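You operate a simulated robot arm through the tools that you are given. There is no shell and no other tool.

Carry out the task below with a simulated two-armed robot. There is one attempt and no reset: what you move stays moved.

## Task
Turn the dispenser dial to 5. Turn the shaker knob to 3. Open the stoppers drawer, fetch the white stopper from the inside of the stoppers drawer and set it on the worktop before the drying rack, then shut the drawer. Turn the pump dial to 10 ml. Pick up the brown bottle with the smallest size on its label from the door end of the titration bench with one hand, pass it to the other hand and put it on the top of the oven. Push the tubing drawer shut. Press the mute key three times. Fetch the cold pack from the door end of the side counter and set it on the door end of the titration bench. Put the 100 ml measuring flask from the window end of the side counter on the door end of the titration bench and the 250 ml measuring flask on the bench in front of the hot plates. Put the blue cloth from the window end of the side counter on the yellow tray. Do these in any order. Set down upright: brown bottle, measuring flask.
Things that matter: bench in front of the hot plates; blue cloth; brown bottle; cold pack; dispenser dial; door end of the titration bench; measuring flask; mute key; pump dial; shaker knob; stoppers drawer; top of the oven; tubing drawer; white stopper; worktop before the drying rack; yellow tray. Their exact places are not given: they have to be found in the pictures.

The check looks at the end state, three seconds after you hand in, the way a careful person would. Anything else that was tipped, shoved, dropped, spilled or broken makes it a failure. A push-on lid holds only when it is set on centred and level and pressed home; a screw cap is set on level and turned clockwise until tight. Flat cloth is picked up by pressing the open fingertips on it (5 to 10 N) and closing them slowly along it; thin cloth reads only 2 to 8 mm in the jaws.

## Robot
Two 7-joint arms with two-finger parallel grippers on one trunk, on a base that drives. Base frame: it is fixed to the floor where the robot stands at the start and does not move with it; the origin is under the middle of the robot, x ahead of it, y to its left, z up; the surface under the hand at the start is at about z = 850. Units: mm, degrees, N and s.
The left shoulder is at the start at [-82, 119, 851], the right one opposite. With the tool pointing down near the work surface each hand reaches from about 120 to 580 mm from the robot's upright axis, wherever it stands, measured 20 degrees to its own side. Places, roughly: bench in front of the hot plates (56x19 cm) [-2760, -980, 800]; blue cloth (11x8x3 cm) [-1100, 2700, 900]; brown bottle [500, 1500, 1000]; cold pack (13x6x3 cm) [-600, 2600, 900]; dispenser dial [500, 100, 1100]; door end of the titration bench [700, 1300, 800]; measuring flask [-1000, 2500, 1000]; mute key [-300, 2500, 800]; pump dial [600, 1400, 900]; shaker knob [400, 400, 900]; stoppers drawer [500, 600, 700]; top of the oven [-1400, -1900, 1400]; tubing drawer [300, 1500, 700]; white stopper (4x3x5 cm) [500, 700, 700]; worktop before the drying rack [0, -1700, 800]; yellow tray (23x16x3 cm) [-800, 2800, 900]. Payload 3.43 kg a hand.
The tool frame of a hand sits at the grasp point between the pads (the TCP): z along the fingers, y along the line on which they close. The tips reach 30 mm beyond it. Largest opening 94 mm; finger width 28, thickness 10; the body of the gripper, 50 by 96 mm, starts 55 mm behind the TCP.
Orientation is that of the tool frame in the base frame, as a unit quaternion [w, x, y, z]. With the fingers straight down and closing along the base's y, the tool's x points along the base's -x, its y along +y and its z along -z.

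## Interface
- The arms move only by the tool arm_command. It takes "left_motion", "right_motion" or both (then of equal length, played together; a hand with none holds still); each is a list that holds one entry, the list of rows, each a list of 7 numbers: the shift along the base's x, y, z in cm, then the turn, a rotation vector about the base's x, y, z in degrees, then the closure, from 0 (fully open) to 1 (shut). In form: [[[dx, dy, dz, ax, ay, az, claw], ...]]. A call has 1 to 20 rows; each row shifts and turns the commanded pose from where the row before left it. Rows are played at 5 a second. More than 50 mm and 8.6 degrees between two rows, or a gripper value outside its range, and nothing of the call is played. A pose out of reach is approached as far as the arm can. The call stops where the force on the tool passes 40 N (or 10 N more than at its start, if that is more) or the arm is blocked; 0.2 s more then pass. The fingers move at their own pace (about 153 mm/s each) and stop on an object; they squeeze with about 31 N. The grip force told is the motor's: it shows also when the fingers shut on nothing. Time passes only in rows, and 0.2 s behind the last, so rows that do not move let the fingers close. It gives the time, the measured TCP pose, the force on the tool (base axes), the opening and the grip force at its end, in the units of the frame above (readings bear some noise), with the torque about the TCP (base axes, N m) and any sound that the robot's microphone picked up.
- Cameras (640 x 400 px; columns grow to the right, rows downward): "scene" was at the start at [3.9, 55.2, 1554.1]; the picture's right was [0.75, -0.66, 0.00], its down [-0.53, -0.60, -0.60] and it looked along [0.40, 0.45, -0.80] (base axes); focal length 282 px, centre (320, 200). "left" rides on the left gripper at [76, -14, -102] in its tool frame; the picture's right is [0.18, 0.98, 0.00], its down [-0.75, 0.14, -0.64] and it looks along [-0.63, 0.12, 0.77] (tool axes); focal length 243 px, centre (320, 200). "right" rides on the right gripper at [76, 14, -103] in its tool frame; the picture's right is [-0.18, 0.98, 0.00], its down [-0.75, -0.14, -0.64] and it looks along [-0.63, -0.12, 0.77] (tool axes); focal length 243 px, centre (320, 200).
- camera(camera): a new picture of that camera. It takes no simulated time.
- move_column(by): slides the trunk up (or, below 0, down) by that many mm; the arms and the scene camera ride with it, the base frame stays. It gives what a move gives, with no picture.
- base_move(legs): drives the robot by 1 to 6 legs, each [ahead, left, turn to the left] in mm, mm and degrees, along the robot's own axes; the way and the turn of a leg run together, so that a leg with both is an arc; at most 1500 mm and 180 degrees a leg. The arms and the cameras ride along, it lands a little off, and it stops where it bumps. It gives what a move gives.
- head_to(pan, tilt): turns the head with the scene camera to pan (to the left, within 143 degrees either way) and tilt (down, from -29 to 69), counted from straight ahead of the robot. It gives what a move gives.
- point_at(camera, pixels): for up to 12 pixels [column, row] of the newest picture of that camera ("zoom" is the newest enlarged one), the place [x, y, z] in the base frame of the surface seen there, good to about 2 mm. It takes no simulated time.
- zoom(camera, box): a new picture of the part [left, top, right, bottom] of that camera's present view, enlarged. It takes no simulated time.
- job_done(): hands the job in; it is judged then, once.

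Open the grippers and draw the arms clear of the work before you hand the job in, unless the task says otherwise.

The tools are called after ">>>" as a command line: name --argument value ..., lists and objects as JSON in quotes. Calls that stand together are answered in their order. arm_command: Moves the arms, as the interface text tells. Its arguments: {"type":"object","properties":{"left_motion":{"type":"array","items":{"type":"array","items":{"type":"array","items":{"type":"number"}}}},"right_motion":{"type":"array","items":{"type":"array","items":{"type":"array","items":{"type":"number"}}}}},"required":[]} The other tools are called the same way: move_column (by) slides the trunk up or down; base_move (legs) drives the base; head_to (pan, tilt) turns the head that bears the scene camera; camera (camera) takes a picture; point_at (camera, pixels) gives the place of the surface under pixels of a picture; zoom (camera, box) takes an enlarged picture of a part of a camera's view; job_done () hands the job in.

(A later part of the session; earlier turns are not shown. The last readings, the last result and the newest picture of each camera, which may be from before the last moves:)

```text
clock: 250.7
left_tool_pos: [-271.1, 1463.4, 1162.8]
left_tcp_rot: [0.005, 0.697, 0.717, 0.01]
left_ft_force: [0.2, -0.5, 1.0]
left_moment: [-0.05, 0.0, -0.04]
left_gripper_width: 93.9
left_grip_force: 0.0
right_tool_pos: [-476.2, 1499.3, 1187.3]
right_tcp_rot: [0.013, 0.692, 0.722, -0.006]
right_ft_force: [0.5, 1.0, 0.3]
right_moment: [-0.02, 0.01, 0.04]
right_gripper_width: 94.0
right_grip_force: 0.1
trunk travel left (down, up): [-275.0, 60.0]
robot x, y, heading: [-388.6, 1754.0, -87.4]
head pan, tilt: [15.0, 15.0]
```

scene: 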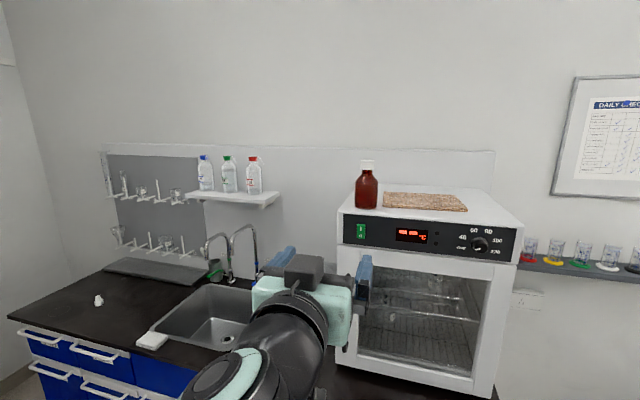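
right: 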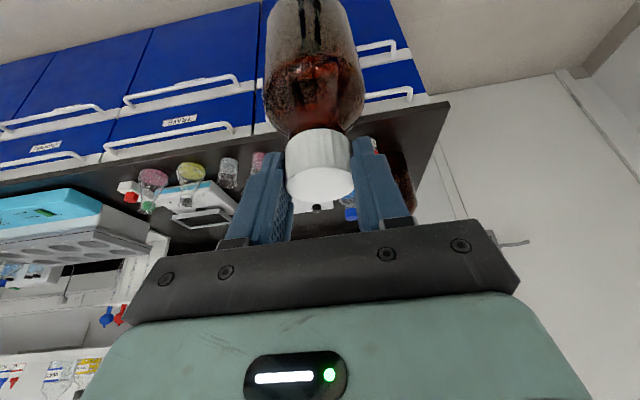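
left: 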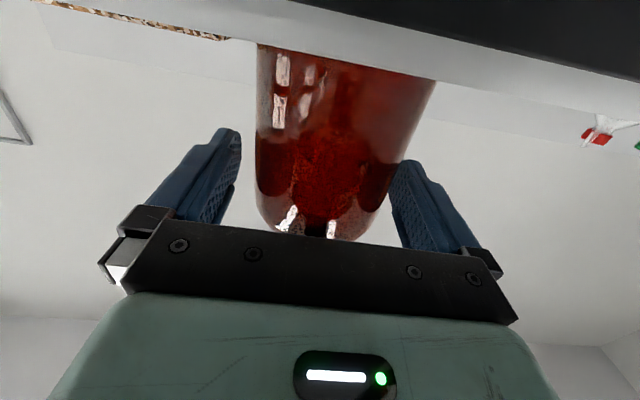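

At (-389,1754). I turn around to face the side counter and look at it.

>>> base_move --legs '[[0, 0, 177.4]]'

>>> head_to --pan 15 --tilt 35

>>> camera --camera "scene"

```text
clock: 258.3
left_tool_pos: [-498.0, 2050.6, 1162.1]
left_tcp_rot: [-0.01, -0.706, 0.708, 0.003]
left_ft_force: [0.2, 1.1, 0.8]
left_moment: [0.02, 0.03, 0.03]
left_gripper_width: 93.9
left_grip_force: 0.0
right_tool_pos: [-294.4, 2009.4, 1188.3]
right_tcp_rot: [-0.006, 0.712, -0.702, -0.012]
right_ft_force: [-0.4, -0.2, -0.8]
right_moment: [-0.02, -0.01, 0.03]
right_gripper_width: 94.0
right_grip_force: 0.1
trunk travel left (down, up): [-275.0, 60.0]
robot x, y, heading: [-384.3, 1756.3, 90.9]
head pan, tilt: [15.0, 15.0]
```

```text
clock: 259.2
left_tool_pos: [-498.7, 2050.7, 1161.7]
left_tcp_rot: [-0.01, -0.706, 0.709, 0.005]
left_ft_force: [0.1, 0.2, -0.6]
left_moment: [-0.01, 0.0, -0.05]
left_gripper_width: 93.8
left_grip_force: 0.0
right_tool_pos: [-294.9, 2008.7, 1189.1]
right_tcp_rot: [-0.006, 0.712, -0.702, -0.012]
right_ft_force: [-0.2, -0.3, 0.5]
right_moment: [0.0, -0.02, -0.02]
right_gripper_width: 94.1
right_grip_force: 0.1
trunk travel left (down, up): [-275.0, 60.0]
robot x, y, heading: [-392.1, 1756.0, 90.9]
head pan, tilt: [15.0, 35.0]
```

```text
taken
```

scene: 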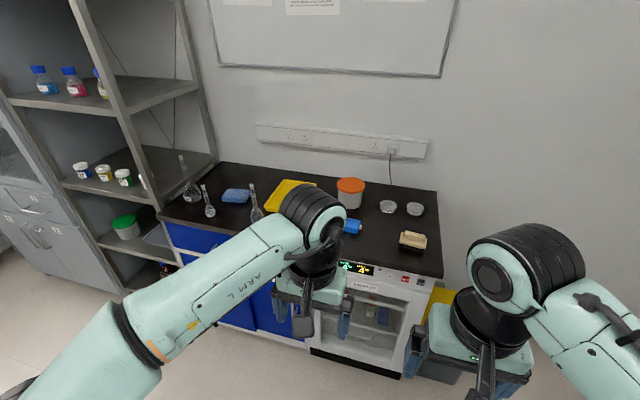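

I see flasks at (190,185),(208,200),(255,205), a blue cloth at (236,195), the yellow tray at (290,193), a blue item at (353,227) and the fridge panel at (370,270). I zoom in.

>>> zoom --camera "scene" --box '[150, 140, 310, 250]'

>>> zoom --camera "scene" --box '[310, 170, 450, 300]'

```text
3.64 times, centred on (230, 195) of scene
```

zoom: 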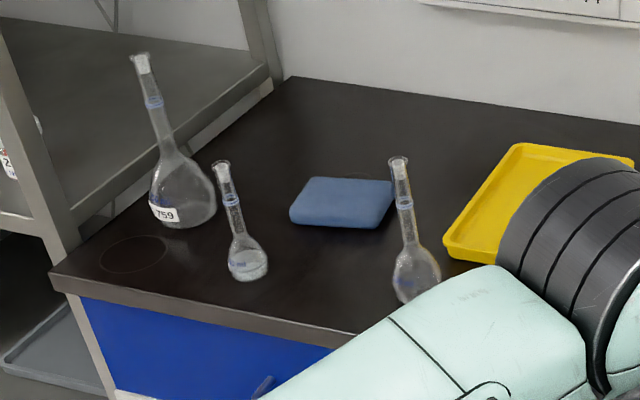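

```text
3.08 times, centred on (380, 235) of scene
```

zoom: 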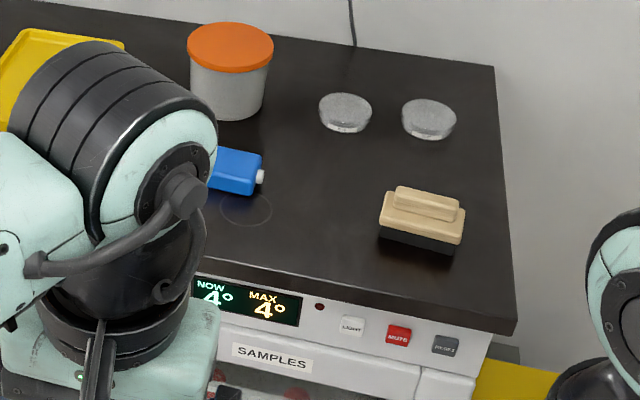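

The fridge panel has LIGHT, a red MUTE and another key. I measure the mute key, cold pack, tray, cloth and flasks.

>>> point_at --camera "zoom" --pixels '[[398, 335], [390, 330], [408, 342], [352, 325], [445, 345], [235, 165], [250, 185], [220, 180], [450, 290], [420, 330]]'

>>> zoom --camera "scene" --box '[150, 140, 310, 250]'

>>> point_at --camera "zoom" --pixels '[[340, 195], [310, 220], [380, 220], [330, 182], [248, 265], [225, 170], [408, 280], [398, 165], [180, 200], [520, 200], [460, 240], [550, 150]]'

```text
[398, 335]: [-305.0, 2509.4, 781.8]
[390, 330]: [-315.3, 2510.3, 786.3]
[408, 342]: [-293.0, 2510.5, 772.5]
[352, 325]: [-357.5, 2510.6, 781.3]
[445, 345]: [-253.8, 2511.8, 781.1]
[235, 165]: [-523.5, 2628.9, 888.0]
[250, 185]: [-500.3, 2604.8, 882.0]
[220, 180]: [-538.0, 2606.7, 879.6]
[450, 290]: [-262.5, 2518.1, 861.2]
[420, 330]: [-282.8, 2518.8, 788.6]
```

```text
3.64 times, centred on (230, 195) of scene
```

zoom: 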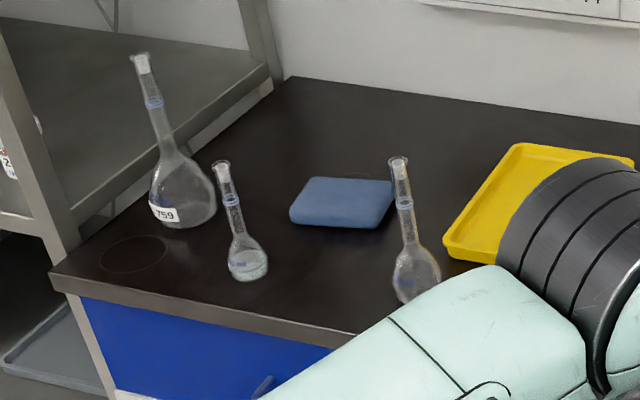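

```text
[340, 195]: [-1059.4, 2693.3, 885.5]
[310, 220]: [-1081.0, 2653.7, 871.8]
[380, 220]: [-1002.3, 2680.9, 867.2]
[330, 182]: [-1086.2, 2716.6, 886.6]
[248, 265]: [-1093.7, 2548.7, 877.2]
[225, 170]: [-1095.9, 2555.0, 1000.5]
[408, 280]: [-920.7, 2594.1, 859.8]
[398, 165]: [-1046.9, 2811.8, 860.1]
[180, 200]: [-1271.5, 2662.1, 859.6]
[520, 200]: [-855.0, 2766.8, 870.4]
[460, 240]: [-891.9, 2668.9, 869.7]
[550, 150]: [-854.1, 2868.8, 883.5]
```

Mute key centre ≈ (-305, 2509, 782), facing me. I drive 150 mm closer and bring the right hand, fingers shut and pointing forward, in front of it.

>>> base_move --legs '[[150, 0, 0]]'

>>> arm_command --right_motion '[[[0, 2, -3.6, 8.2, 0, 0, 1], [0, 2, -3.6, 8.2, 0, 0, 1], [0, 2, -3.6, 8.2, 0, 0, 1], [0, 2, -3.6, 8.2, 0, 0, 1], [0, 2, -3.6, 8.2, 0, 0, 1], [0, 2, -3.6, 8.2, 0, 0, 1], [0, 2, -3.6, 8.2, 0, 0, 1], [0, 2, -3.6, 8.2, 0, 0, 1], [0, 2, -3.6, 8.2, 0, 0, 1], [0, 2, -3.6, 8.2, 0, 0, 1], [0, 2, -3.6, 8, 0, 0, 1]]]'

>>> camera --camera "right"

>>> camera --camera "scene"

```text
clock: 260.5
left_tool_pos: [-502.6, 2198.8, 1162.7]
left_tcp_rot: [0.011, 0.708, -0.706, -0.004]
left_ft_force: [-0.4, 0.3, -0.2]
left_moment: [-0.01, 0.0, 0.03]
left_gripper_width: 93.9
left_grip_force: 0.0
right_tool_pos: [-298.3, 2158.4, 1187.8]
right_tcp_rot: [-0.006, 0.712, -0.702, -0.011]
right_ft_force: [0.4, 0.2, -0.6]
right_moment: [-0.05, -0.03, -0.01]
right_gripper_width: 94.0
right_grip_force: 0.1
trunk travel left (down, up): [-275.0, 60.0]
robot x, y, heading: [-393.1, 1903.1, 91.1]
head pan, tilt: [15.0, 35.0]
```

```text
clock: 262.9
left_tool_pos: [-501.7, 2199.1, 1162.2]
left_tcp_rot: [-0.01, -0.707, 0.707, 0.004]
left_ft_force: [0.6, 0.6, -0.1]
left_moment: [-0.01, 0.03, 0.01]
left_gripper_width: 93.9
left_grip_force: 0.0
right_tool_pos: [-313.3, 2354.6, 807.4]
right_tcp_rot: [0.469, -0.529, 0.537, 0.46]
right_ft_force: [0.9, 0.2, 0.5]
right_moment: [-0.01, -0.02, 0.0]
right_gripper_width: 0.1
right_grip_force: 30.9
right hand out of reach, approached as far as the arm can: row 9, 10, 11
trunk travel left (down, up): [-275.0, 60.0]
robot x, y, heading: [-393.6, 1903.5, 90.9]
head pan, tilt: [15.0, 35.0]
```

```text
taken
```

right: 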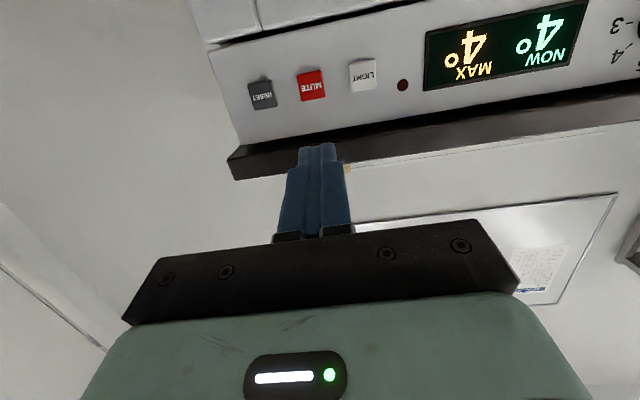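

```text
taken
```

scene: 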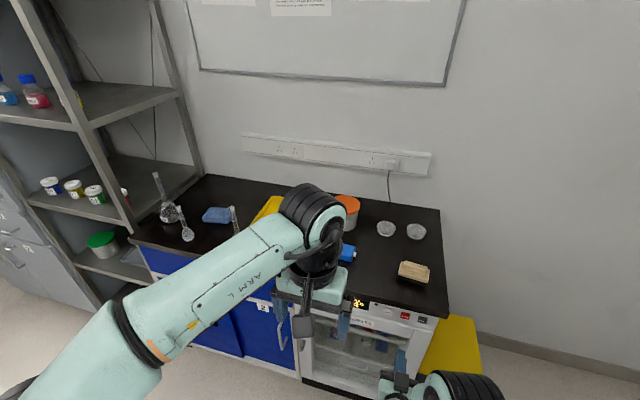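

The right fingers are before the panel (keys upside-down in its camera: MUTE at (311,85)). I move forward and down to line up with it.

>>> arm_command --right_motion '[[[0.2, 2, -0.8, 0, 0, 0, 1], [0.2, 2, -0.8, 0, 0, 0, 1], [0.2, 2, -0.8, 0, 0, 0, 1], [0, 0, 0, 0, 0, 0, 1]]]'

>>> camera --camera "right"

```text
clock: 263.9
left_tool_pos: [-503.4, 2198.0, 1161.7]
left_tcp_rot: [-0.009, -0.707, 0.707, 0.004]
left_ft_force: [0.0, 0.5, 0.5]
left_moment: [0.0, -0.03, -0.03]
left_gripper_width: 94.1
left_grip_force: 0.0
right_tool_pos: [-322.1, 2412.5, 785.4]
right_tcp_rot: [0.469, -0.53, 0.538, 0.458]
right_ft_force: [-0.5, 0.4, 0.5]
right_moment: [0.02, -0.01, 0.01]
right_gripper_width: 0.0
right_grip_force: 31.5
right hand out of reach, approached as far as the arm can: row 1, 2, 3
trunk travel left (down, up): [-275.0, 60.0]
robot x, y, heading: [-391.9, 1902.7, 90.9]
head pan, tilt: [15.0, 35.0]
```

```text
taken
```

right: 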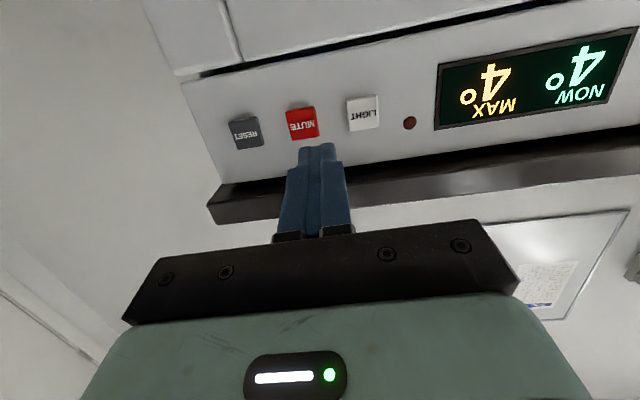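

The tip is at x≈-322, key at -305. I shift right 17 mm and check.

>>> arm_command --right_motion '[[[0.9, 1, 0, 0, 0, 0, 1], [0.9, 1, 0, 0, 0, 0, 1], [0, 0, 0, 0, 0, 0, 1]]]'

>>> camera --camera "right"

>>> point_at --camera "right" --pixels '[[300, 120], [310, 140], [290, 120], [318, 150], [325, 160]]'

```text
clock: 264.7
left_tool_pos: [-502.2, 2200.5, 1162.6]
left_tcp_rot: [-0.009, -0.707, 0.707, 0.004]
left_ft_force: [0.2, 0.4, 0.0]
left_moment: [0.03, 0.0, 0.01]
left_gripper_width: 93.8
left_grip_force: 0.2
right_tool_pos: [-322.3, 2431.3, 788.9]
right_tcp_rot: [0.469, -0.53, 0.538, 0.458]
right_ft_force: [-0.1, -0.2, 0.4]
right_moment: [-0.01, -0.03, 0.0]
right_gripper_width: 0.0
right_grip_force: 31.2
right hand out of reach, approached as far as the arm can: row 1, 2
trunk travel left (down, up): [-275.0, 60.0]
robot x, y, heading: [-392.1, 1901.9, 91.2]
head pan, tilt: [15.0, 35.0]
```

```text
taken
```

right: 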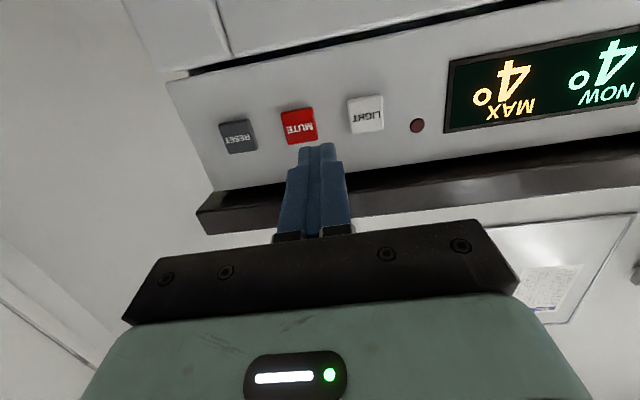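

```text
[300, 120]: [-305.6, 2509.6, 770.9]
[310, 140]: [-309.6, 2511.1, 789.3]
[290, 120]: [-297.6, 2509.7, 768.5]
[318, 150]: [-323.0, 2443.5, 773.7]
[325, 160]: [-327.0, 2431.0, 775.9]
```

The arm is at a joint limit sideways, so I shift the base 16 mm to the right instead.

>>> base_move --legs '[[0, -16, 0]]'

>>> camera --camera "right"

```text
clock: 265.6
left_tool_pos: [-487.1, 2198.8, 1162.6]
left_tcp_rot: [0.009, 0.707, -0.707, -0.004]
left_ft_force: [-0.8, -0.7, 0.2]
left_moment: [0.03, 0.0, -0.05]
left_gripper_width: 93.9
left_grip_force: 0.1
right_tool_pos: [-305.6, 2430.7, 788.1]
right_tcp_rot: [0.47, -0.529, 0.539, 0.457]
right_ft_force: [0.1, -0.1, 0.3]
right_moment: [-0.02, -0.01, 0.0]
right_gripper_width: 0.0
right_grip_force: 31.0
trunk travel left (down, up): [-275.0, 60.0]
robot x, y, heading: [-375.0, 1902.9, 91.2]
head pan, tilt: [15.0, 35.0]
```

```text
taken
```

right: 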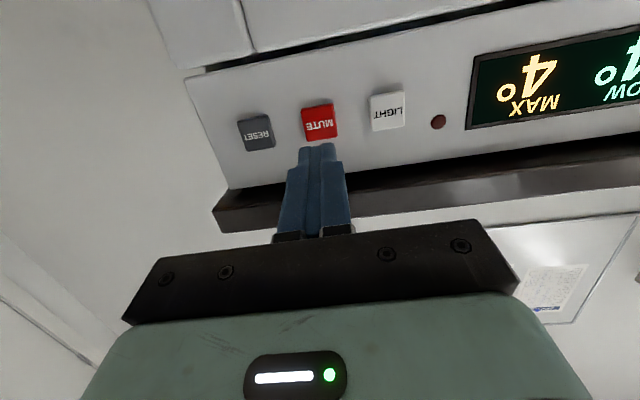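

Aligned at x=-305.6. I advance 44 mm, stopping just short of the key.

>>> arm_command --right_motion '[[[0, 1.5, -0.1, 0, 0, 0, 1], [0, 1.5, -0.1, 0, 0, 0, 1], [0, 1.4, -0.1, 0, 0, 0, 1], [0, 0, 0, 0, 0, 0, 1]]]'

>>> camera --camera "right"

```text
clock: 266.6
left_tool_pos: [-487.2, 2199.2, 1162.5]
left_tcp_rot: [0.009, 0.707, -0.707, -0.004]
left_ft_force: [0.6, -0.5, 0.4]
left_moment: [-0.04, 0.03, -0.04]
left_gripper_width: 93.9
left_grip_force: 0.1
right_tool_pos: [-305.4, 2476.0, 785.8]
right_tcp_rot: [0.469, -0.53, 0.538, 0.458]
right_ft_force: [-0.2, -0.3, 0.3]
right_moment: [-0.02, 0.01, -0.02]
right_gripper_width: 0.0
right_grip_force: 31.0
trunk travel left (down, up): [-275.0, 60.0]
robot x, y, heading: [-372.8, 1902.8, 91.4]
head pan, tilt: [15.0, 35.0]
```

```text
taken
```

right: 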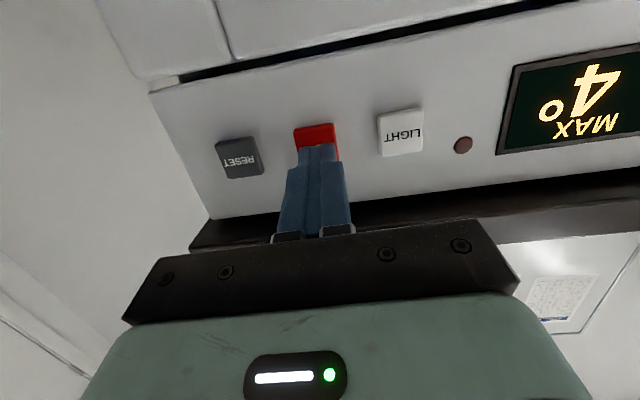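

The tips cover MUTE only. First press: I push 7 mm in small steps and come back.

>>> arm_command --right_motion '[[[0, 0.3, 0, 0, 0, 0, 1], [0, 0.2, 0, 0, 0, 0, 1], [0, 0.2, 0, 0, 0, 0, 1], [0, 0, 0, 0, 0, 0, 1]]]'

```text
clock: 267.6
left_tool_pos: [-487.3, 2199.0, 1162.0]
left_tcp_rot: [0.009, 0.707, -0.707, -0.004]
left_ft_force: [-0.4, 0.5, 0.3]
left_moment: [0.01, -0.01, 0.0]
left_gripper_width: 94.3
left_grip_force: 0.0
right_tool_pos: [-306.3, 2482.4, 785.6]
right_tcp_rot: [0.469, -0.53, 0.538, 0.458]
right_ft_force: [1.1, -1.6, 0.0]
right_moment: [-0.03, 0.02, -0.01]
right_gripper_width: 0.0
right_grip_force: 31.3
trunk travel left (down, up): [-275.0, 60.0]
robot x, y, heading: [-376.4, 1904.2, 91.3]
head pan, tilt: [15.0, 35.0]
heard: click
```

A click was heard – one press. I back off 10 mm to let the key return.

>>> arm_command --right_motion '[[[0, -0.5, 0, 0, 0, 0, 1], [0, -0.5, 0, 0, 0, 0, 1], [0, 0, 0, 0, 0, 0, 1]]]'

>>> arm_command --right_motion '[[[0, 0.5, 0, 0, 0, 0, 1], [0, 0.3, 0, 0, 0, 0, 1], [0, 0.2, 0, 0, 0, 0, 1], [0, 0, 0, 0, 0, 0, 1]]]'

```text
clock: 268.4
left_tool_pos: [-487.3, 2199.1, 1162.3]
left_tcp_rot: [0.01, 0.707, -0.707, -0.003]
left_ft_force: [0.1, -0.4, -0.5]
left_moment: [-0.02, -0.02, 0.03]
left_gripper_width: 94.0
left_grip_force: 0.2
right_tool_pos: [-305.8, 2473.2, 786.0]
right_tcp_rot: [0.469, -0.53, 0.538, 0.458]
right_ft_force: [0.4, 0.4, 0.7]
right_moment: [-0.03, 0.04, -0.01]
right_gripper_width: 0.1
right_grip_force: 31.1
trunk travel left (down, up): [-275.0, 60.0]
robot x, y, heading: [-372.5, 1904.4, 91.2]
head pan, tilt: [15.0, 35.0]
```

```text
clock: 269.4
left_tool_pos: [-487.2, 2197.8, 1162.8]
left_tcp_rot: [0.009, 0.708, -0.707, -0.004]
left_ft_force: [0.0, 0.1, -0.8]
left_moment: [0.02, 0.01, 0.0]
left_gripper_width: 94.0
left_grip_force: 0.1
right_tool_pos: [-305.6, 2482.3, 786.1]
right_tcp_rot: [0.469, -0.53, 0.538, 0.458]
right_ft_force: [-0.8, -2.0, 1.2]
right_moment: [0.05, 0.02, 0.05]
right_gripper_width: 0.0
right_grip_force: 30.3
trunk travel left (down, up): [-275.0, 60.0]
robot x, y, heading: [-378.8, 1901.5, 90.9]
head pan, tilt: [15.0, 35.0]
heard: click
```

Second click heard. I back off and press a third time.

>>> arm_command --right_motion '[[[0, -0.5, 0, 0, 0, 0, 1], [0, -0.5, 0, 0, 0, 0, 1], [0, 0, 0, 0, 0, 0, 1]]]'

>>> arm_command --right_motion '[[[0, 0.5, 0, 0, 0, 0, 1], [0, 0.3, 0, 0, 0, 0, 1], [0, 0.2, 0, 0, 0, 0, 1], [0, 0, 0, 0, 0, 0, 1]]]'

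```text
clock: 270.2
left_tool_pos: [-486.7, 2199.1, 1162.4]
left_tcp_rot: [-0.01, -0.707, 0.707, 0.003]
left_ft_force: [-0.9, 0.3, 1.3]
left_moment: [0.03, 0.0, -0.02]
left_gripper_width: 93.9
left_grip_force: 0.2
right_tool_pos: [-306.1, 2473.5, 785.9]
right_tcp_rot: [0.47, -0.529, 0.539, 0.457]
right_ft_force: [-0.4, -0.1, 0.3]
right_moment: [-0.02, -0.01, 0.01]
right_gripper_width: 0.0
right_grip_force: 31.0
trunk travel left (down, up): [-275.0, 60.0]
robot x, y, heading: [-373.9, 1903.7, 91.2]
head pan, tilt: [15.0, 35.0]
```

```text
clock: 271.2
left_tool_pos: [-487.8, 2198.0, 1162.4]
left_tcp_rot: [-0.009, -0.707, 0.707, 0.003]
left_ft_force: [-0.7, -0.1, -0.4]
left_moment: [-0.01, 0.0, 0.01]
left_gripper_width: 94.1
left_grip_force: 0.1
right_tool_pos: [-306.5, 2484.3, 786.0]
right_tcp_rot: [0.469, -0.53, 0.538, 0.458]
right_ft_force: [-0.3, -3.9, 0.2]
right_moment: [-0.02, 0.0, 0.03]
right_gripper_width: 0.0
right_grip_force: 31.1
trunk travel left (down, up): [-275.0, 60.0]
robot x, y, heading: [-376.9, 1898.6, 90.9]
head pan, tilt: [15.0, 35.0]
heard: click
```

Three clicks heard. I retreat the right hand and return it to fingers-down, then back off to look at the counter.

>>> arm_command --right_motion '[[[0, -2, 0, 0, 0, 0, 1], [0, -3, 0, 0, 0, 0, 1], [0, -4, 0, 0, 0, 0, 1], [0, -2, 3.6, -8.2, 0, 0, 0.5], [0, -2, 3.6, -8.2, 0, 0, 0.5], [0, -2, 3.6, -8.2, 0, 0, 0.5], [0, -2, 3.6, -8.2, 0, 0, 0.5], [0, -2, 3.6, -8.2, 0, 0, 0.5], [0, -2, 3.6, -8.2, 0, 0, 0.5], [0, -1, 3.6, -8.2, 0, 0, 0.5], [0, -1, 3.6, -8.2, 0, 0, 0.5], [0, 0, 3.6, -8.2, 0, 0, 0.5], [0, 0, 3.6, -7.5, 0, 0, 0.5]]]'

>>> camera --camera "scene"

```text
clock: 274.0
left_tool_pos: [-487.4, 2200.0, 1161.1]
left_tcp_rot: [-0.011, -0.707, 0.707, 0.004]
left_ft_force: [-0.4, -0.8, 1.3]
left_moment: [-0.02, 0.01, -0.03]
left_gripper_width: 93.9
left_grip_force: 0.0
right_tool_pos: [-305.3, 2254.9, 1146.4]
right_tcp_rot: [-0.01, 0.708, -0.706, 0.003]
right_ft_force: [-1.2, 0.1, 1.2]
right_moment: [-0.04, 0.04, 0.02]
right_gripper_width: 47.0
right_grip_force: 0.1
trunk travel left (down, up): [-275.0, 60.0]
robot x, y, heading: [-377.7, 1903.3, 91.3]
head pan, tilt: [15.0, 35.0]
```

```text
taken
```

scene: 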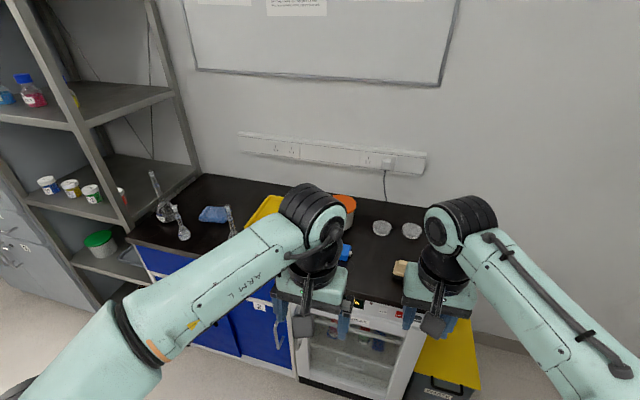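

Now the window end. I drive left about 550 mm to face the cloth, tray and flasks.

>>> base_move --legs '[[0, 570, 0]]'

>>> head_to --pan 5 --tilt 45

>>> camera --camera "scene"

>>> camera --camera "left"

```text
clock: 279.5
left_tool_pos: [-1068.1, 2183.6, 1161.8]
left_tcp_rot: [0.009, 0.71, -0.704, -0.004]
left_ft_force: [-0.7, -0.1, 0.2]
left_moment: [0.01, -0.02, 0.0]
left_gripper_width: 94.1
left_grip_force: 0.1
right_tool_pos: [-884.3, 2239.7, 1146.5]
right_tcp_rot: [-0.01, 0.71, -0.704, 0.003]
right_ft_force: [0.4, -0.1, 0.3]
right_moment: [-0.03, -0.06, 0.01]
right_gripper_width: 47.0
right_grip_force: 0.1
trunk travel left (down, up): [-275.0, 60.0]
robot x, y, heading: [-955.0, 1892.7, 91.6]
head pan, tilt: [15.0, 35.0]
```

```text
clock: 280.2
left_tool_pos: [-1066.4, 2184.5, 1162.2]
left_tcp_rot: [0.01, 0.709, -0.705, -0.003]
left_ft_force: [0.6, -0.3, 1.1]
left_moment: [0.01, 0.02, 0.02]
left_gripper_width: 94.2
left_grip_force: 0.1
right_tool_pos: [-884.9, 2240.8, 1147.0]
right_tcp_rot: [-0.011, 0.71, -0.704, 0.002]
right_ft_force: [0.6, -0.2, 0.0]
right_moment: [0.01, 0.01, -0.04]
right_gripper_width: 47.3
right_grip_force: 0.2
trunk travel left (down, up): [-275.0, 60.0]
robot x, y, heading: [-956.8, 1892.3, 91.6]
head pan, tilt: [5.0, 45.0]
```

```text
taken
```

scene: 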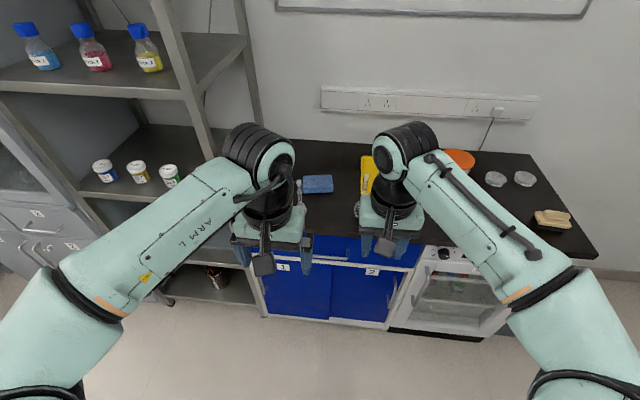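

```text
taken
```

left: 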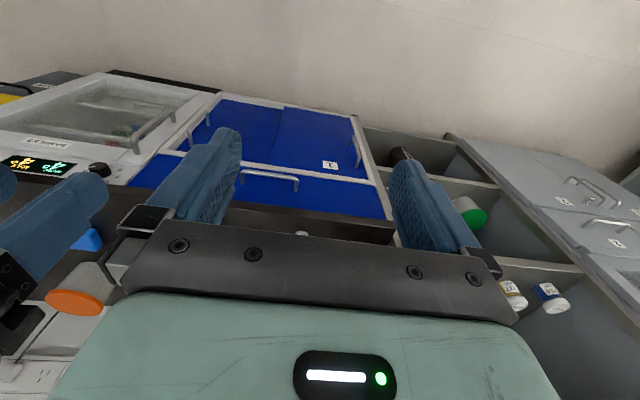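

The arms hide the flasks. I spread both hands sideways to clear the view.

>>> arm_command --left_motion '[[[-4, 0, 0, 0, 0, 0, 0], [-4, 0, 0, 0, 0, 0, 0], [-4, 0, 0, 0, 0, 0, 0], [-4, 0, 0, 0, 0, 0, 0], [-4, 0, 0, 0, 0, 0, 0]]]' --right_motion '[[[4, 0, 0, 0, 0, 0, 0], [4, 0, 0, 0, 0, 0, 0], [4, 0, 0, 0, 0, 0, 0], [4, 0, 0, 0, 0, 0, 0], [4, 0, 0, 0, 0, 0, 0]]]'

>>> head_to --pan 10 --tilt 40

>>> camera --camera "scene"

```text
clock: 281.6
left_tool_pos: [-1318.8, 2154.9, 1173.9]
left_tcp_rot: [0.019, 0.766, -0.642, -0.023]
left_ft_force: [0.2, 0.8, 0.7]
left_moment: [-0.01, 0.02, 0.01]
left_gripper_width: 94.2
left_grip_force: 0.1
left hand out of reach, approached as far as the arm can: row 4
right_tool_pos: [-684.2, 2243.2, 1145.7]
right_tcp_rot: [-0.01, 0.711, -0.703, 0.003]
right_ft_force: [0.1, -0.8, -0.5]
right_moment: [-0.05, -0.02, 0.01]
right_gripper_width: 94.0
right_grip_force: 0.1
trunk travel left (down, up): [-275.0, 60.0]
robot x, y, heading: [-953.0, 1889.5, 91.4]
head pan, tilt: [5.0, 45.0]
stopped in row 5 (left hand): the arm was blocked; the commanded pose is now the measured one
```

```text
clock: 282.3
left_tool_pos: [-1318.4, 2152.7, 1174.5]
left_tcp_rot: [0.02, 0.766, -0.642, -0.024]
left_ft_force: [-0.1, 0.3, 0.8]
left_moment: [0.0, 0.01, -0.02]
left_gripper_width: 94.2
left_grip_force: 0.0
right_tool_pos: [-683.0, 2240.5, 1146.6]
right_tcp_rot: [-0.01, 0.711, -0.704, 0.002]
right_ft_force: [-0.2, -0.3, 0.6]
right_moment: [0.02, 0.02, 0.02]
right_gripper_width: 94.0
right_grip_force: 0.0
trunk travel left (down, up): [-275.0, 60.0]
robot x, y, heading: [-950.8, 1889.8, 91.4]
head pan, tilt: [10.0, 40.0]
```

```text
taken
```

scene: 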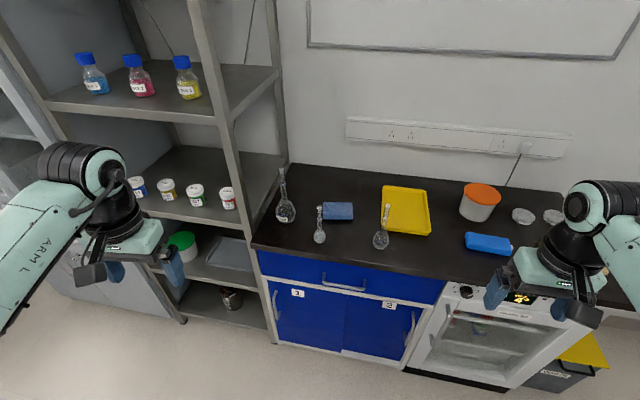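

Clear view now: flasks at (285,205), (319,228), (380,235). The left hand was blocked at the far left, so I bring it back 6 cm, then zoom in on the flasks.

>>> arm_command --left_motion '[[[2, -1, 0, 0, 0, 0, 0], [2, -1, 0, 0, 0, 0, 0], [2, 0, 0, 0, 0, 0, 0]]]'

>>> zoom --camera "scene" --box '[265, 160, 345, 250]'

>>> zoom --camera "scene" --box '[350, 190, 414, 255]'

```text
clock: 283.1
left_tool_pos: [-1258.4, 2132.5, 1172.5]
left_tcp_rot: [0.018, 0.766, -0.642, -0.024]
left_ft_force: [0.6, 0.4, 0.7]
left_moment: [-0.02, -0.01, 0.0]
left_gripper_width: 93.9
left_grip_force: 0.1
right_tool_pos: [-683.5, 2240.5, 1145.7]
right_tcp_rot: [-0.011, 0.711, -0.703, 0.003]
right_ft_force: [0.3, -0.6, -0.3]
right_moment: [0.0, -0.02, 0.0]
right_gripper_width: 94.2
right_grip_force: 0.1
trunk travel left (down, up): [-275.0, 60.0]
robot x, y, heading: [-953.6, 1892.4, 91.4]
head pan, tilt: [10.0, 40.0]
```

```text
4.44 times, centred on (305, 205) of scene
```

zoom: 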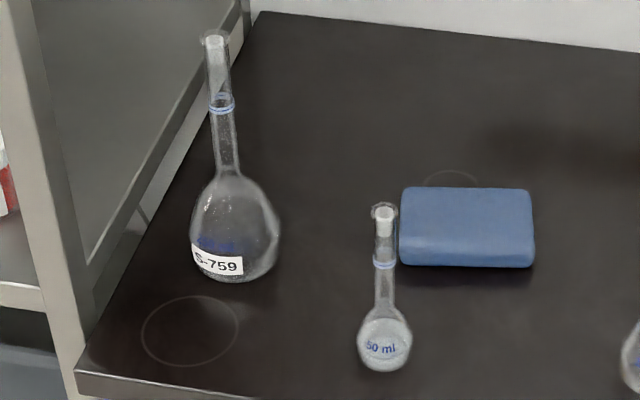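

```text
6.15 times, centred on (382, 222) of scene
```

zoom: 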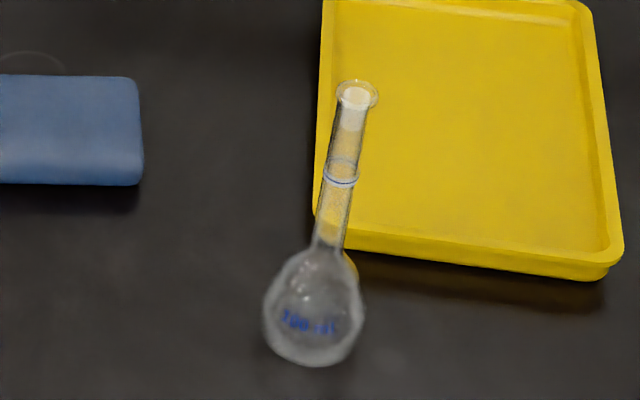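

The middle flask reads 50 ml; I zoom more on the right and left flasks to read them.

>>> zoom --camera "scene" --box '[370, 228, 394, 246]'

>>> zoom --camera "scene" --box '[272, 196, 304, 226]'

>>> zoom --camera "scene" --box '[305, 195, 545, 265]'

```text
16.00 times, centred on (382, 237) of scene
```

zoom: 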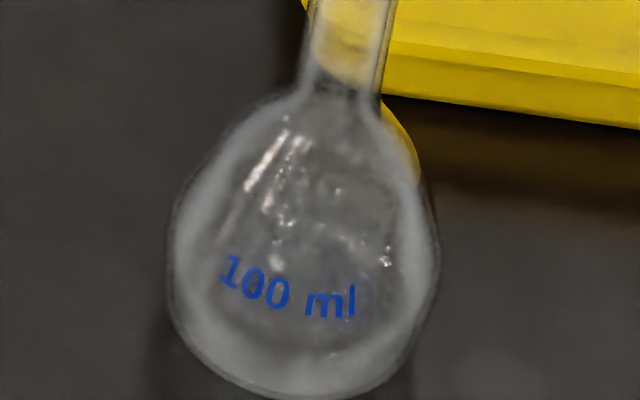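

```text
13.33 times, centred on (288, 211) of scene
```

zoom: 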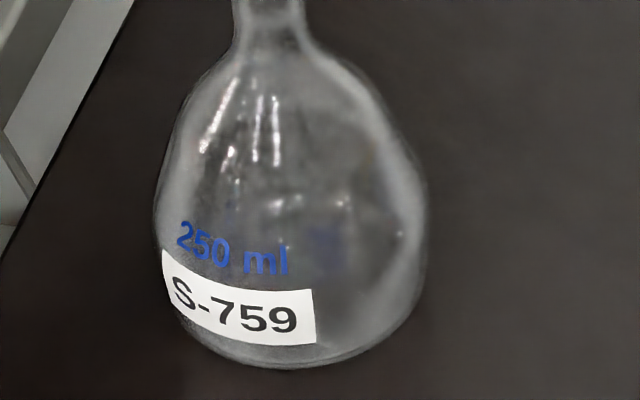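

```text
2.67 times, centred on (425, 230) of scene
```

zoom: 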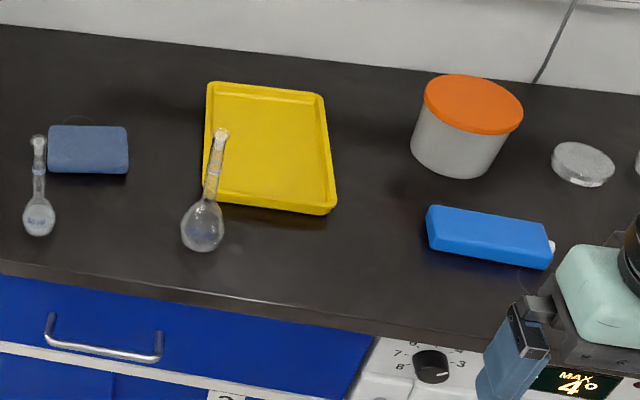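

The right flask is 100 ml (near the tray), the left one 250 ml, the middle one 50 ml stays. Cloth first: I measure its corners and the tray's.

>>> zoom --camera "scene" --box '[305, 180, 445, 250]'

>>> point_at --camera "zoom" --pixels '[[85, 105], [210, 105], [90, 165], [212, 165], [85, 190], [210, 185], [150, 135], [345, 35], [555, 60], [575, 245], [350, 215], [460, 140]]'

```text
4.57 times, centred on (375, 215) of scene
```

zoom: 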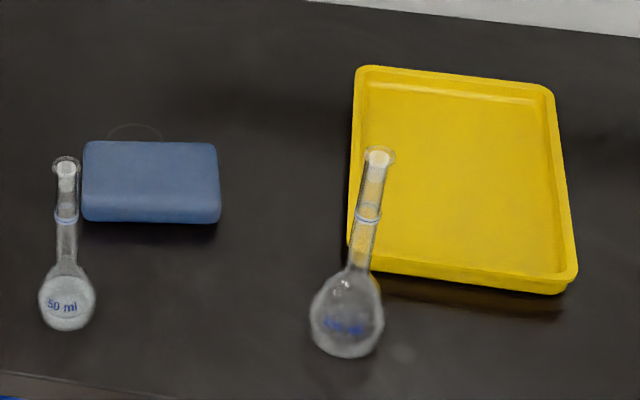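

```text
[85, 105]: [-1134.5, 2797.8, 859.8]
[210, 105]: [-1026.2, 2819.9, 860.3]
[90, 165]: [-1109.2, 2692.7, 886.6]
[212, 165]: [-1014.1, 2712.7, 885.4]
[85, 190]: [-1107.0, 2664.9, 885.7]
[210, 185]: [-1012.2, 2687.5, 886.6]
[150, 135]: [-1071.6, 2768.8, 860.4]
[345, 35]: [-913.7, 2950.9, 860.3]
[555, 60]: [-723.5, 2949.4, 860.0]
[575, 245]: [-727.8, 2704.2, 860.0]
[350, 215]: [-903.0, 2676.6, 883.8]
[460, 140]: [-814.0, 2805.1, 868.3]
```

I take more careful points on the cloth's top face and the tray's rim.

>>> point_at --camera "zoom" --pixels '[[92, 148], [208, 148], [90, 200], [214, 200], [150, 175], [150, 150], [150, 200], [362, 70], [548, 88], [573, 268], [352, 248], [480, 180]]'

```text
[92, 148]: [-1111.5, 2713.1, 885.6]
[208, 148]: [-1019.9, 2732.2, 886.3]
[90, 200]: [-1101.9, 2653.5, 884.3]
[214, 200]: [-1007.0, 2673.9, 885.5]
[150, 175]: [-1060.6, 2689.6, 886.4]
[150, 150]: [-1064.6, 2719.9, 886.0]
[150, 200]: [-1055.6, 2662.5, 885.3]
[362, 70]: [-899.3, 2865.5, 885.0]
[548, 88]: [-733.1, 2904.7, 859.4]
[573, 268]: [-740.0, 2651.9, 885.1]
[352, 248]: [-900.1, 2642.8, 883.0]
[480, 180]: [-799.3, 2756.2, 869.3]
```

Cloth centre ≈ (-1060,2692), turned 12°, 80 mm across its short side; tray inner floor ≈ z 868, centre ≈ (-818,2760). I yaw the left hand so its jaws close across the cloth's short side.

>>> arm_command --left_motion '[[[1.5, 0.5, 0, 0, 0, 8.4, 0], [1.5, 0.5, 0, 0, 0, 8.4, 0], [1.5, 0.5, 0, 0, 0, 8.4, 0], [1.5, 0.5, 0, 0, 0, 8.4, 0], [1.5, 0.5, 0, 0, 0, 8.4, 0], [1.5, 0.5, 0, 0, 0, 8.4, 0], [1.5, 0.5, 0, 0, 0, 8.4, 0], [1.5, 0.5, 0, 0, 0, 8.4, 0], [1.5, 0.5, 0, 0, 0, 8.4, 0], [1.5, 0.5, 0, 0, 0, 8.4, 0], [1.0, 0.5, 0, 0, 0, 8, 0]]]'

>>> camera --camera "scene"

```text
clock: 285.5
left_tool_pos: [-1099.4, 2188.0, 1173.0]
left_tcp_rot: [0.03, 0.994, 0.106, -0.003]
left_ft_force: [0.4, 0.2, 0.3]
left_moment: [-0.04, 0.03, 0.05]
left_gripper_width: 94.2
left_grip_force: 0.1
right_tool_pos: [-685.1, 2240.5, 1145.3]
right_tcp_rot: [-0.011, 0.71, -0.704, 0.002]
right_ft_force: [0.2, 0.5, -0.7]
right_moment: [0.01, 0.05, 0.02]
right_gripper_width: 94.0
right_grip_force: 0.0
trunk travel left (down, up): [-275.0, 60.0]
robot x, y, heading: [-955.0, 1891.7, 91.7]
head pan, tilt: [10.0, 40.0]
```

```text
taken
```

scene: 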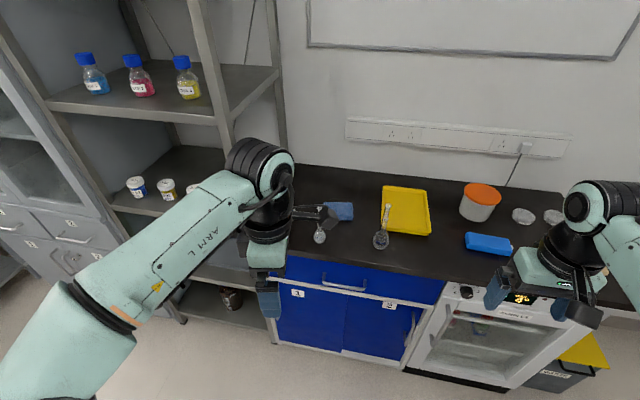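

The yaw is right (12°). Before driving forward I check my left elbow's clearance to the shelf posts.

>>> point_at --camera "scene" --pixels '[[90, 300], [60, 330], [205, 60], [225, 130], [190, 190], [272, 60], [175, 310], [250, 330], [120, 270], [285, 190]]'

```text
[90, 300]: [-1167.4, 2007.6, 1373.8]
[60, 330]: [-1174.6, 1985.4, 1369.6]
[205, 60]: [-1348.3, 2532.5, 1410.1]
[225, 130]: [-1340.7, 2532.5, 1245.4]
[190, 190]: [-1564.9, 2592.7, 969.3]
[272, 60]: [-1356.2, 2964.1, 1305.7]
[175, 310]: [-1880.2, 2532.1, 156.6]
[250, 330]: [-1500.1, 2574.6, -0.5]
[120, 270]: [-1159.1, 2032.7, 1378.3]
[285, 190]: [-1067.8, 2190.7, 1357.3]
```

The elbow (x≈-1240) stays clear of the post at x≈-1340, y≈2532. I drive forward 310 mm and view the cloth with the left camera.

>>> base_move --legs '[[310, 0, 0]]'

>>> arm_command --left_motion '[[[1, 4, -2, 1.7, 0, 0, 0], [1, 4, -2, 1.7, 0, 0, 0], [1, 3, -2, 0, 0, 0, 0], [1, 3, -2, 0, 0, 0, 0]]]'

>>> camera --camera "left"

>>> camera --camera "scene"

```text
clock: 287.6
left_tool_pos: [-1108.6, 2495.8, 1173.5]
left_tcp_rot: [0.029, 0.994, 0.106, -0.004]
left_ft_force: [-0.6, 0.0, -0.2]
left_moment: [0.03, -0.02, -0.04]
left_gripper_width: 94.2
left_grip_force: 0.1
right_tool_pos: [-693.5, 2550.6, 1146.4]
right_tcp_rot: [-0.012, 0.71, -0.704, 0.003]
right_ft_force: [0.3, 0.5, -0.3]
right_moment: [-0.02, -0.01, 0.0]
right_gripper_width: 93.8
right_grip_force: 0.0
trunk travel left (down, up): [-275.0, 60.0]
robot x, y, heading: [-964.1, 2200.4, 91.6]
head pan, tilt: [10.0, 40.0]
```

```text
clock: 288.6
left_tool_pos: [-1067.5, 2637.6, 1092.2]
left_tcp_rot: [0.0, 0.994, 0.107, 0.002]
left_ft_force: [0.5, 0.0, 0.4]
left_moment: [0.02, 0.02, 0.01]
left_gripper_width: 94.0
left_grip_force: 0.2
right_tool_pos: [-694.0, 2551.6, 1146.2]
right_tcp_rot: [-0.011, 0.711, -0.703, 0.003]
right_ft_force: [0.1, 0.3, 0.1]
right_moment: [0.0, -0.02, -0.03]
right_gripper_width: 94.0
right_grip_force: 0.0
trunk travel left (down, up): [-275.0, 60.0]
robot x, y, heading: [-965.1, 2195.8, 91.8]
head pan, tilt: [10.0, 40.0]
```

```text
taken
```

left: 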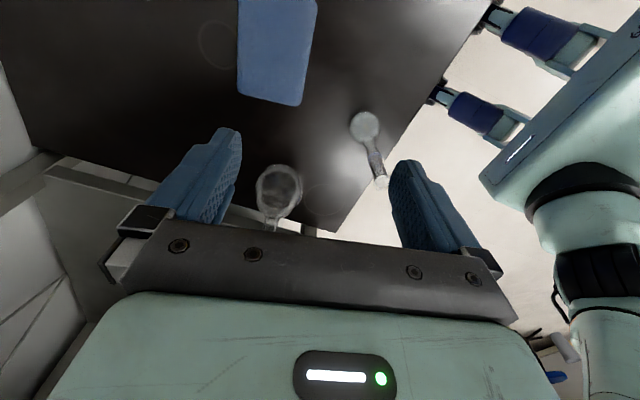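

```text
taken
```

scene: 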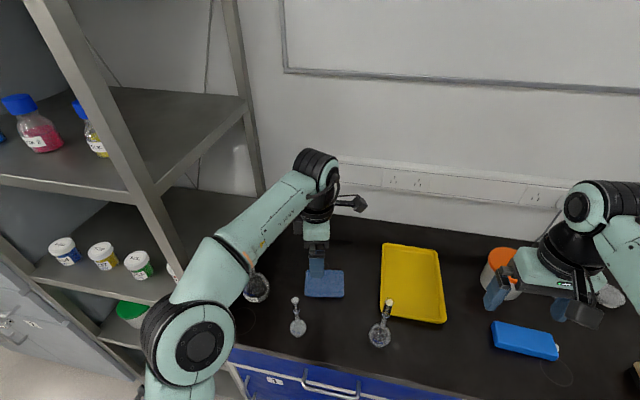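

The left camera sees the cloth at (277,50), the 250 ml flask at (278,190) and the 50 ml one at (370,140). I measure them for clearance.

>>> point_at --camera "left" --pixels '[[278, 185], [272, 222], [365, 125], [380, 182], [245, 5], [312, 5], [240, 85], [300, 100], [275, 50]]'

>>> point_at --camera "scene" --pixels '[[258, 285], [308, 275], [342, 275], [305, 293], [343, 293], [297, 325], [295, 300], [388, 303], [380, 335]]'

```text
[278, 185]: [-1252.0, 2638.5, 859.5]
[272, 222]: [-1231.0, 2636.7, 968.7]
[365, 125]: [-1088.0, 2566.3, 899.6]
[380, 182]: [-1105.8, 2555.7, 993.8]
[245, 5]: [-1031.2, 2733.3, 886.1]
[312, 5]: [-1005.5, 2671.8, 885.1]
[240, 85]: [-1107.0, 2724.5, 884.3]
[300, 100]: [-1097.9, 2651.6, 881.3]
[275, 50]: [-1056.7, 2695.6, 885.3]
```

```text
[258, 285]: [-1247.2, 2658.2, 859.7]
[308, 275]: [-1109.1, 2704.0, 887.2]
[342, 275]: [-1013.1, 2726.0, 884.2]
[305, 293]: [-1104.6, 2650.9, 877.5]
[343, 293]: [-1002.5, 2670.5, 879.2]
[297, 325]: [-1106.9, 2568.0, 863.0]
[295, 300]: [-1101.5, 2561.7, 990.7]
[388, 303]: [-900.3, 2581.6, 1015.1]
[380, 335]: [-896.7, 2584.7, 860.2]
```

Clearances are fine. I move over the cloth's centre (-1060,2693) and down to z≈960, then inspect alignment.

>>> arm_command --left_motion '[[[0.3, 2.8, -2, 0, 0, 0, 0], [0.4, 2.8, -2, 0, 0, 0, 0], [0, 0, -4, 0, 0, 0, 0], [0, 0, -4, 0, 0, 0, 0], [0, 0, -1, 0, 0, 0, 0], [0, 0, 0, 0, 0, 0, 0]]]'

>>> camera --camera "left"

>>> zoom --camera "scene" --box '[230, 200, 430, 360]'

```text
clock: 290.0
left_tool_pos: [-1061.4, 2693.4, 964.1]
left_tcp_rot: [-0.001, 0.994, 0.105, 0.001]
left_ft_force: [0.2, 0.3, 0.7]
left_moment: [-0.03, 0.01, 0.0]
left_gripper_width: 94.4
left_grip_force: 0.0
right_tool_pos: [-693.8, 2551.2, 1146.2]
right_tcp_rot: [-0.011, 0.711, -0.703, 0.002]
right_ft_force: [-0.5, 0.4, 0.5]
right_moment: [-0.01, -0.03, 0.0]
right_gripper_width: 93.8
right_grip_force: 0.1
trunk travel left (down, up): [-275.0, 60.0]
robot x, y, heading: [-964.2, 2195.6, 91.6]
head pan, tilt: [10.0, 40.0]
```

```text
taken
```

left: 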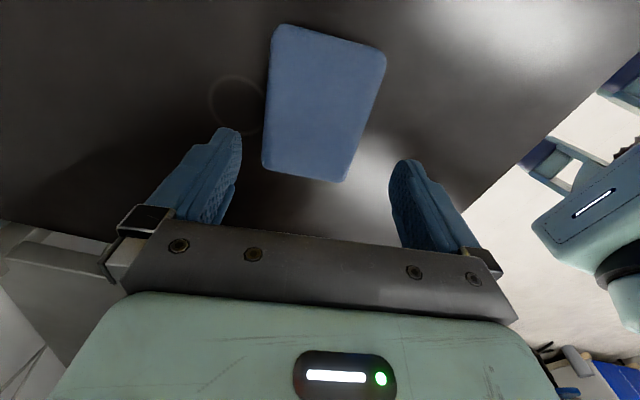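

```text
2.50 times, centred on (330, 280) of scene
```

zoom: 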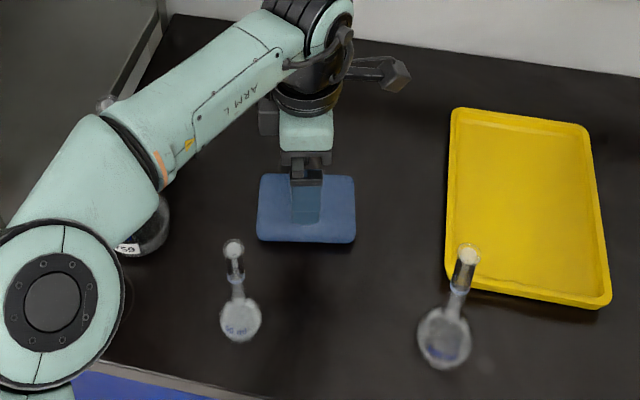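

I measure the cloth's corners from this closer view to check the yaw.

>>> point_at --camera "left" --pixels '[[285, 32], [380, 60], [342, 172], [270, 162], [277, 95], [362, 115], [335, 50], [306, 166], [320, 110]]'

```text
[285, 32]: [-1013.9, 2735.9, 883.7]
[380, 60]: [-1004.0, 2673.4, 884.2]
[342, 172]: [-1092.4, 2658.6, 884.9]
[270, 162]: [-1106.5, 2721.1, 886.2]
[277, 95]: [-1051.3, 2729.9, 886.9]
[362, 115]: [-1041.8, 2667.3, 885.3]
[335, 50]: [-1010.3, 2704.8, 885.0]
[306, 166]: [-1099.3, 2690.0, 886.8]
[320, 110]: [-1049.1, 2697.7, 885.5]
```

Cloth centre is (-1054.5,2697.4), turned 9.3°. I correct, descend so the tips flank it near the counter, and close slowly.

>>> arm_command --left_motion '[[[0.7, 0.4, -1, 0, 0, -2.7, 0], [0, 0, -2, 0, 0, 0, 0], [0, 0, -2, 0, 0, 0, 0], [0, 0, -1, 0, 0, 0, 0], [0, 0, -0.8, 0, 0, 0, 0], [0, 0, 0, 0, 0, 0, 0]]]'

>>> camera --camera "left"

```text
clock: 291.4
left_tool_pos: [-1054.5, 2697.3, 894.9]
left_tcp_rot: [-0.001, 0.997, 0.081, 0.0]
left_ft_force: [0.3, -0.6, -0.7]
left_moment: [0.01, 0.0, 0.02]
left_gripper_width: 93.9
left_grip_force: 0.0
right_tool_pos: [-693.8, 2550.2, 1145.7]
right_tcp_rot: [-0.012, 0.711, -0.704, 0.001]
right_ft_force: [0.3, -0.6, 0.9]
right_moment: [0.01, 0.0, -0.01]
right_gripper_width: 94.0
right_grip_force: 0.1
trunk travel left (down, up): [-275.0, 60.0]
robot x, y, heading: [-960.0, 2196.0, 91.5]
head pan, tilt: [10.0, 40.0]
```

```text
taken
```

left: 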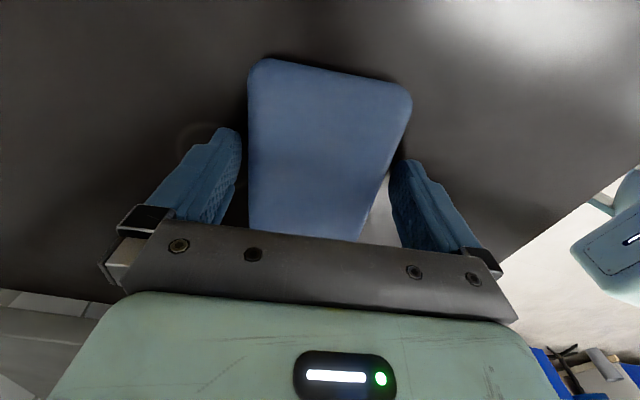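

The cloth lies between the jaws. I close slowly and watch the opening.

>>> arm_command --left_motion '[[[0, 0, 0, 0, 0, 0, 0.1], [0, 0, 0, 0, 0, 0, 0.15], [0, 0, 0, 0, 0, 0, 0.2], [0, 0, 0, 0, 0, 0, 0.3], [0, 0, 0, 0, 0, 0, 0.4], [0, 0, 0, 0, 0, 0, 0.6], [0, 0, 0, 0, 0, 0, 1], [0, 0, 0, 0, 0, 0, 1]]]'

>>> camera --camera "left"

```text
clock: 293.2
left_tool_pos: [-1055.9, 2695.4, 895.1]
left_tcp_rot: [0.001, 0.997, 0.081, 0.0]
left_ft_force: [-1.2, 0.0, 0.3]
left_moment: [-0.01, -0.03, -0.02]
left_gripper_width: 78.9
left_grip_force: 30.7
right_tool_pos: [-693.8, 2549.9, 1146.6]
right_tcp_rot: [-0.011, 0.711, -0.703, 0.003]
right_ft_force: [-1.0, 0.4, 0.1]
right_moment: [0.02, 0.0, 0.0]
right_gripper_width: 94.1
right_grip_force: 0.1
trunk travel left (down, up): [-275.0, 60.0]
robot x, y, heading: [-959.8, 2200.8, 91.7]
head pan, tilt: [10.0, 40.0]
```

```text
taken
```

left: 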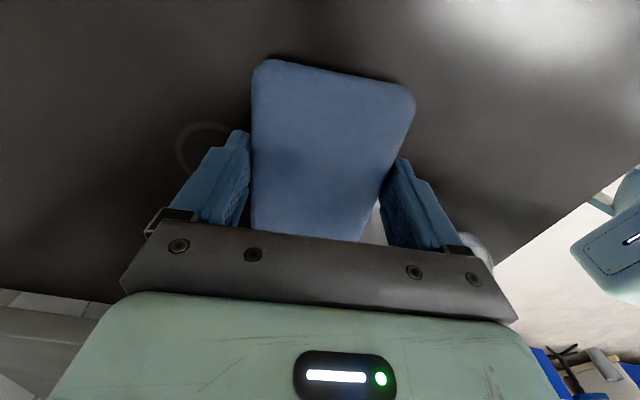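

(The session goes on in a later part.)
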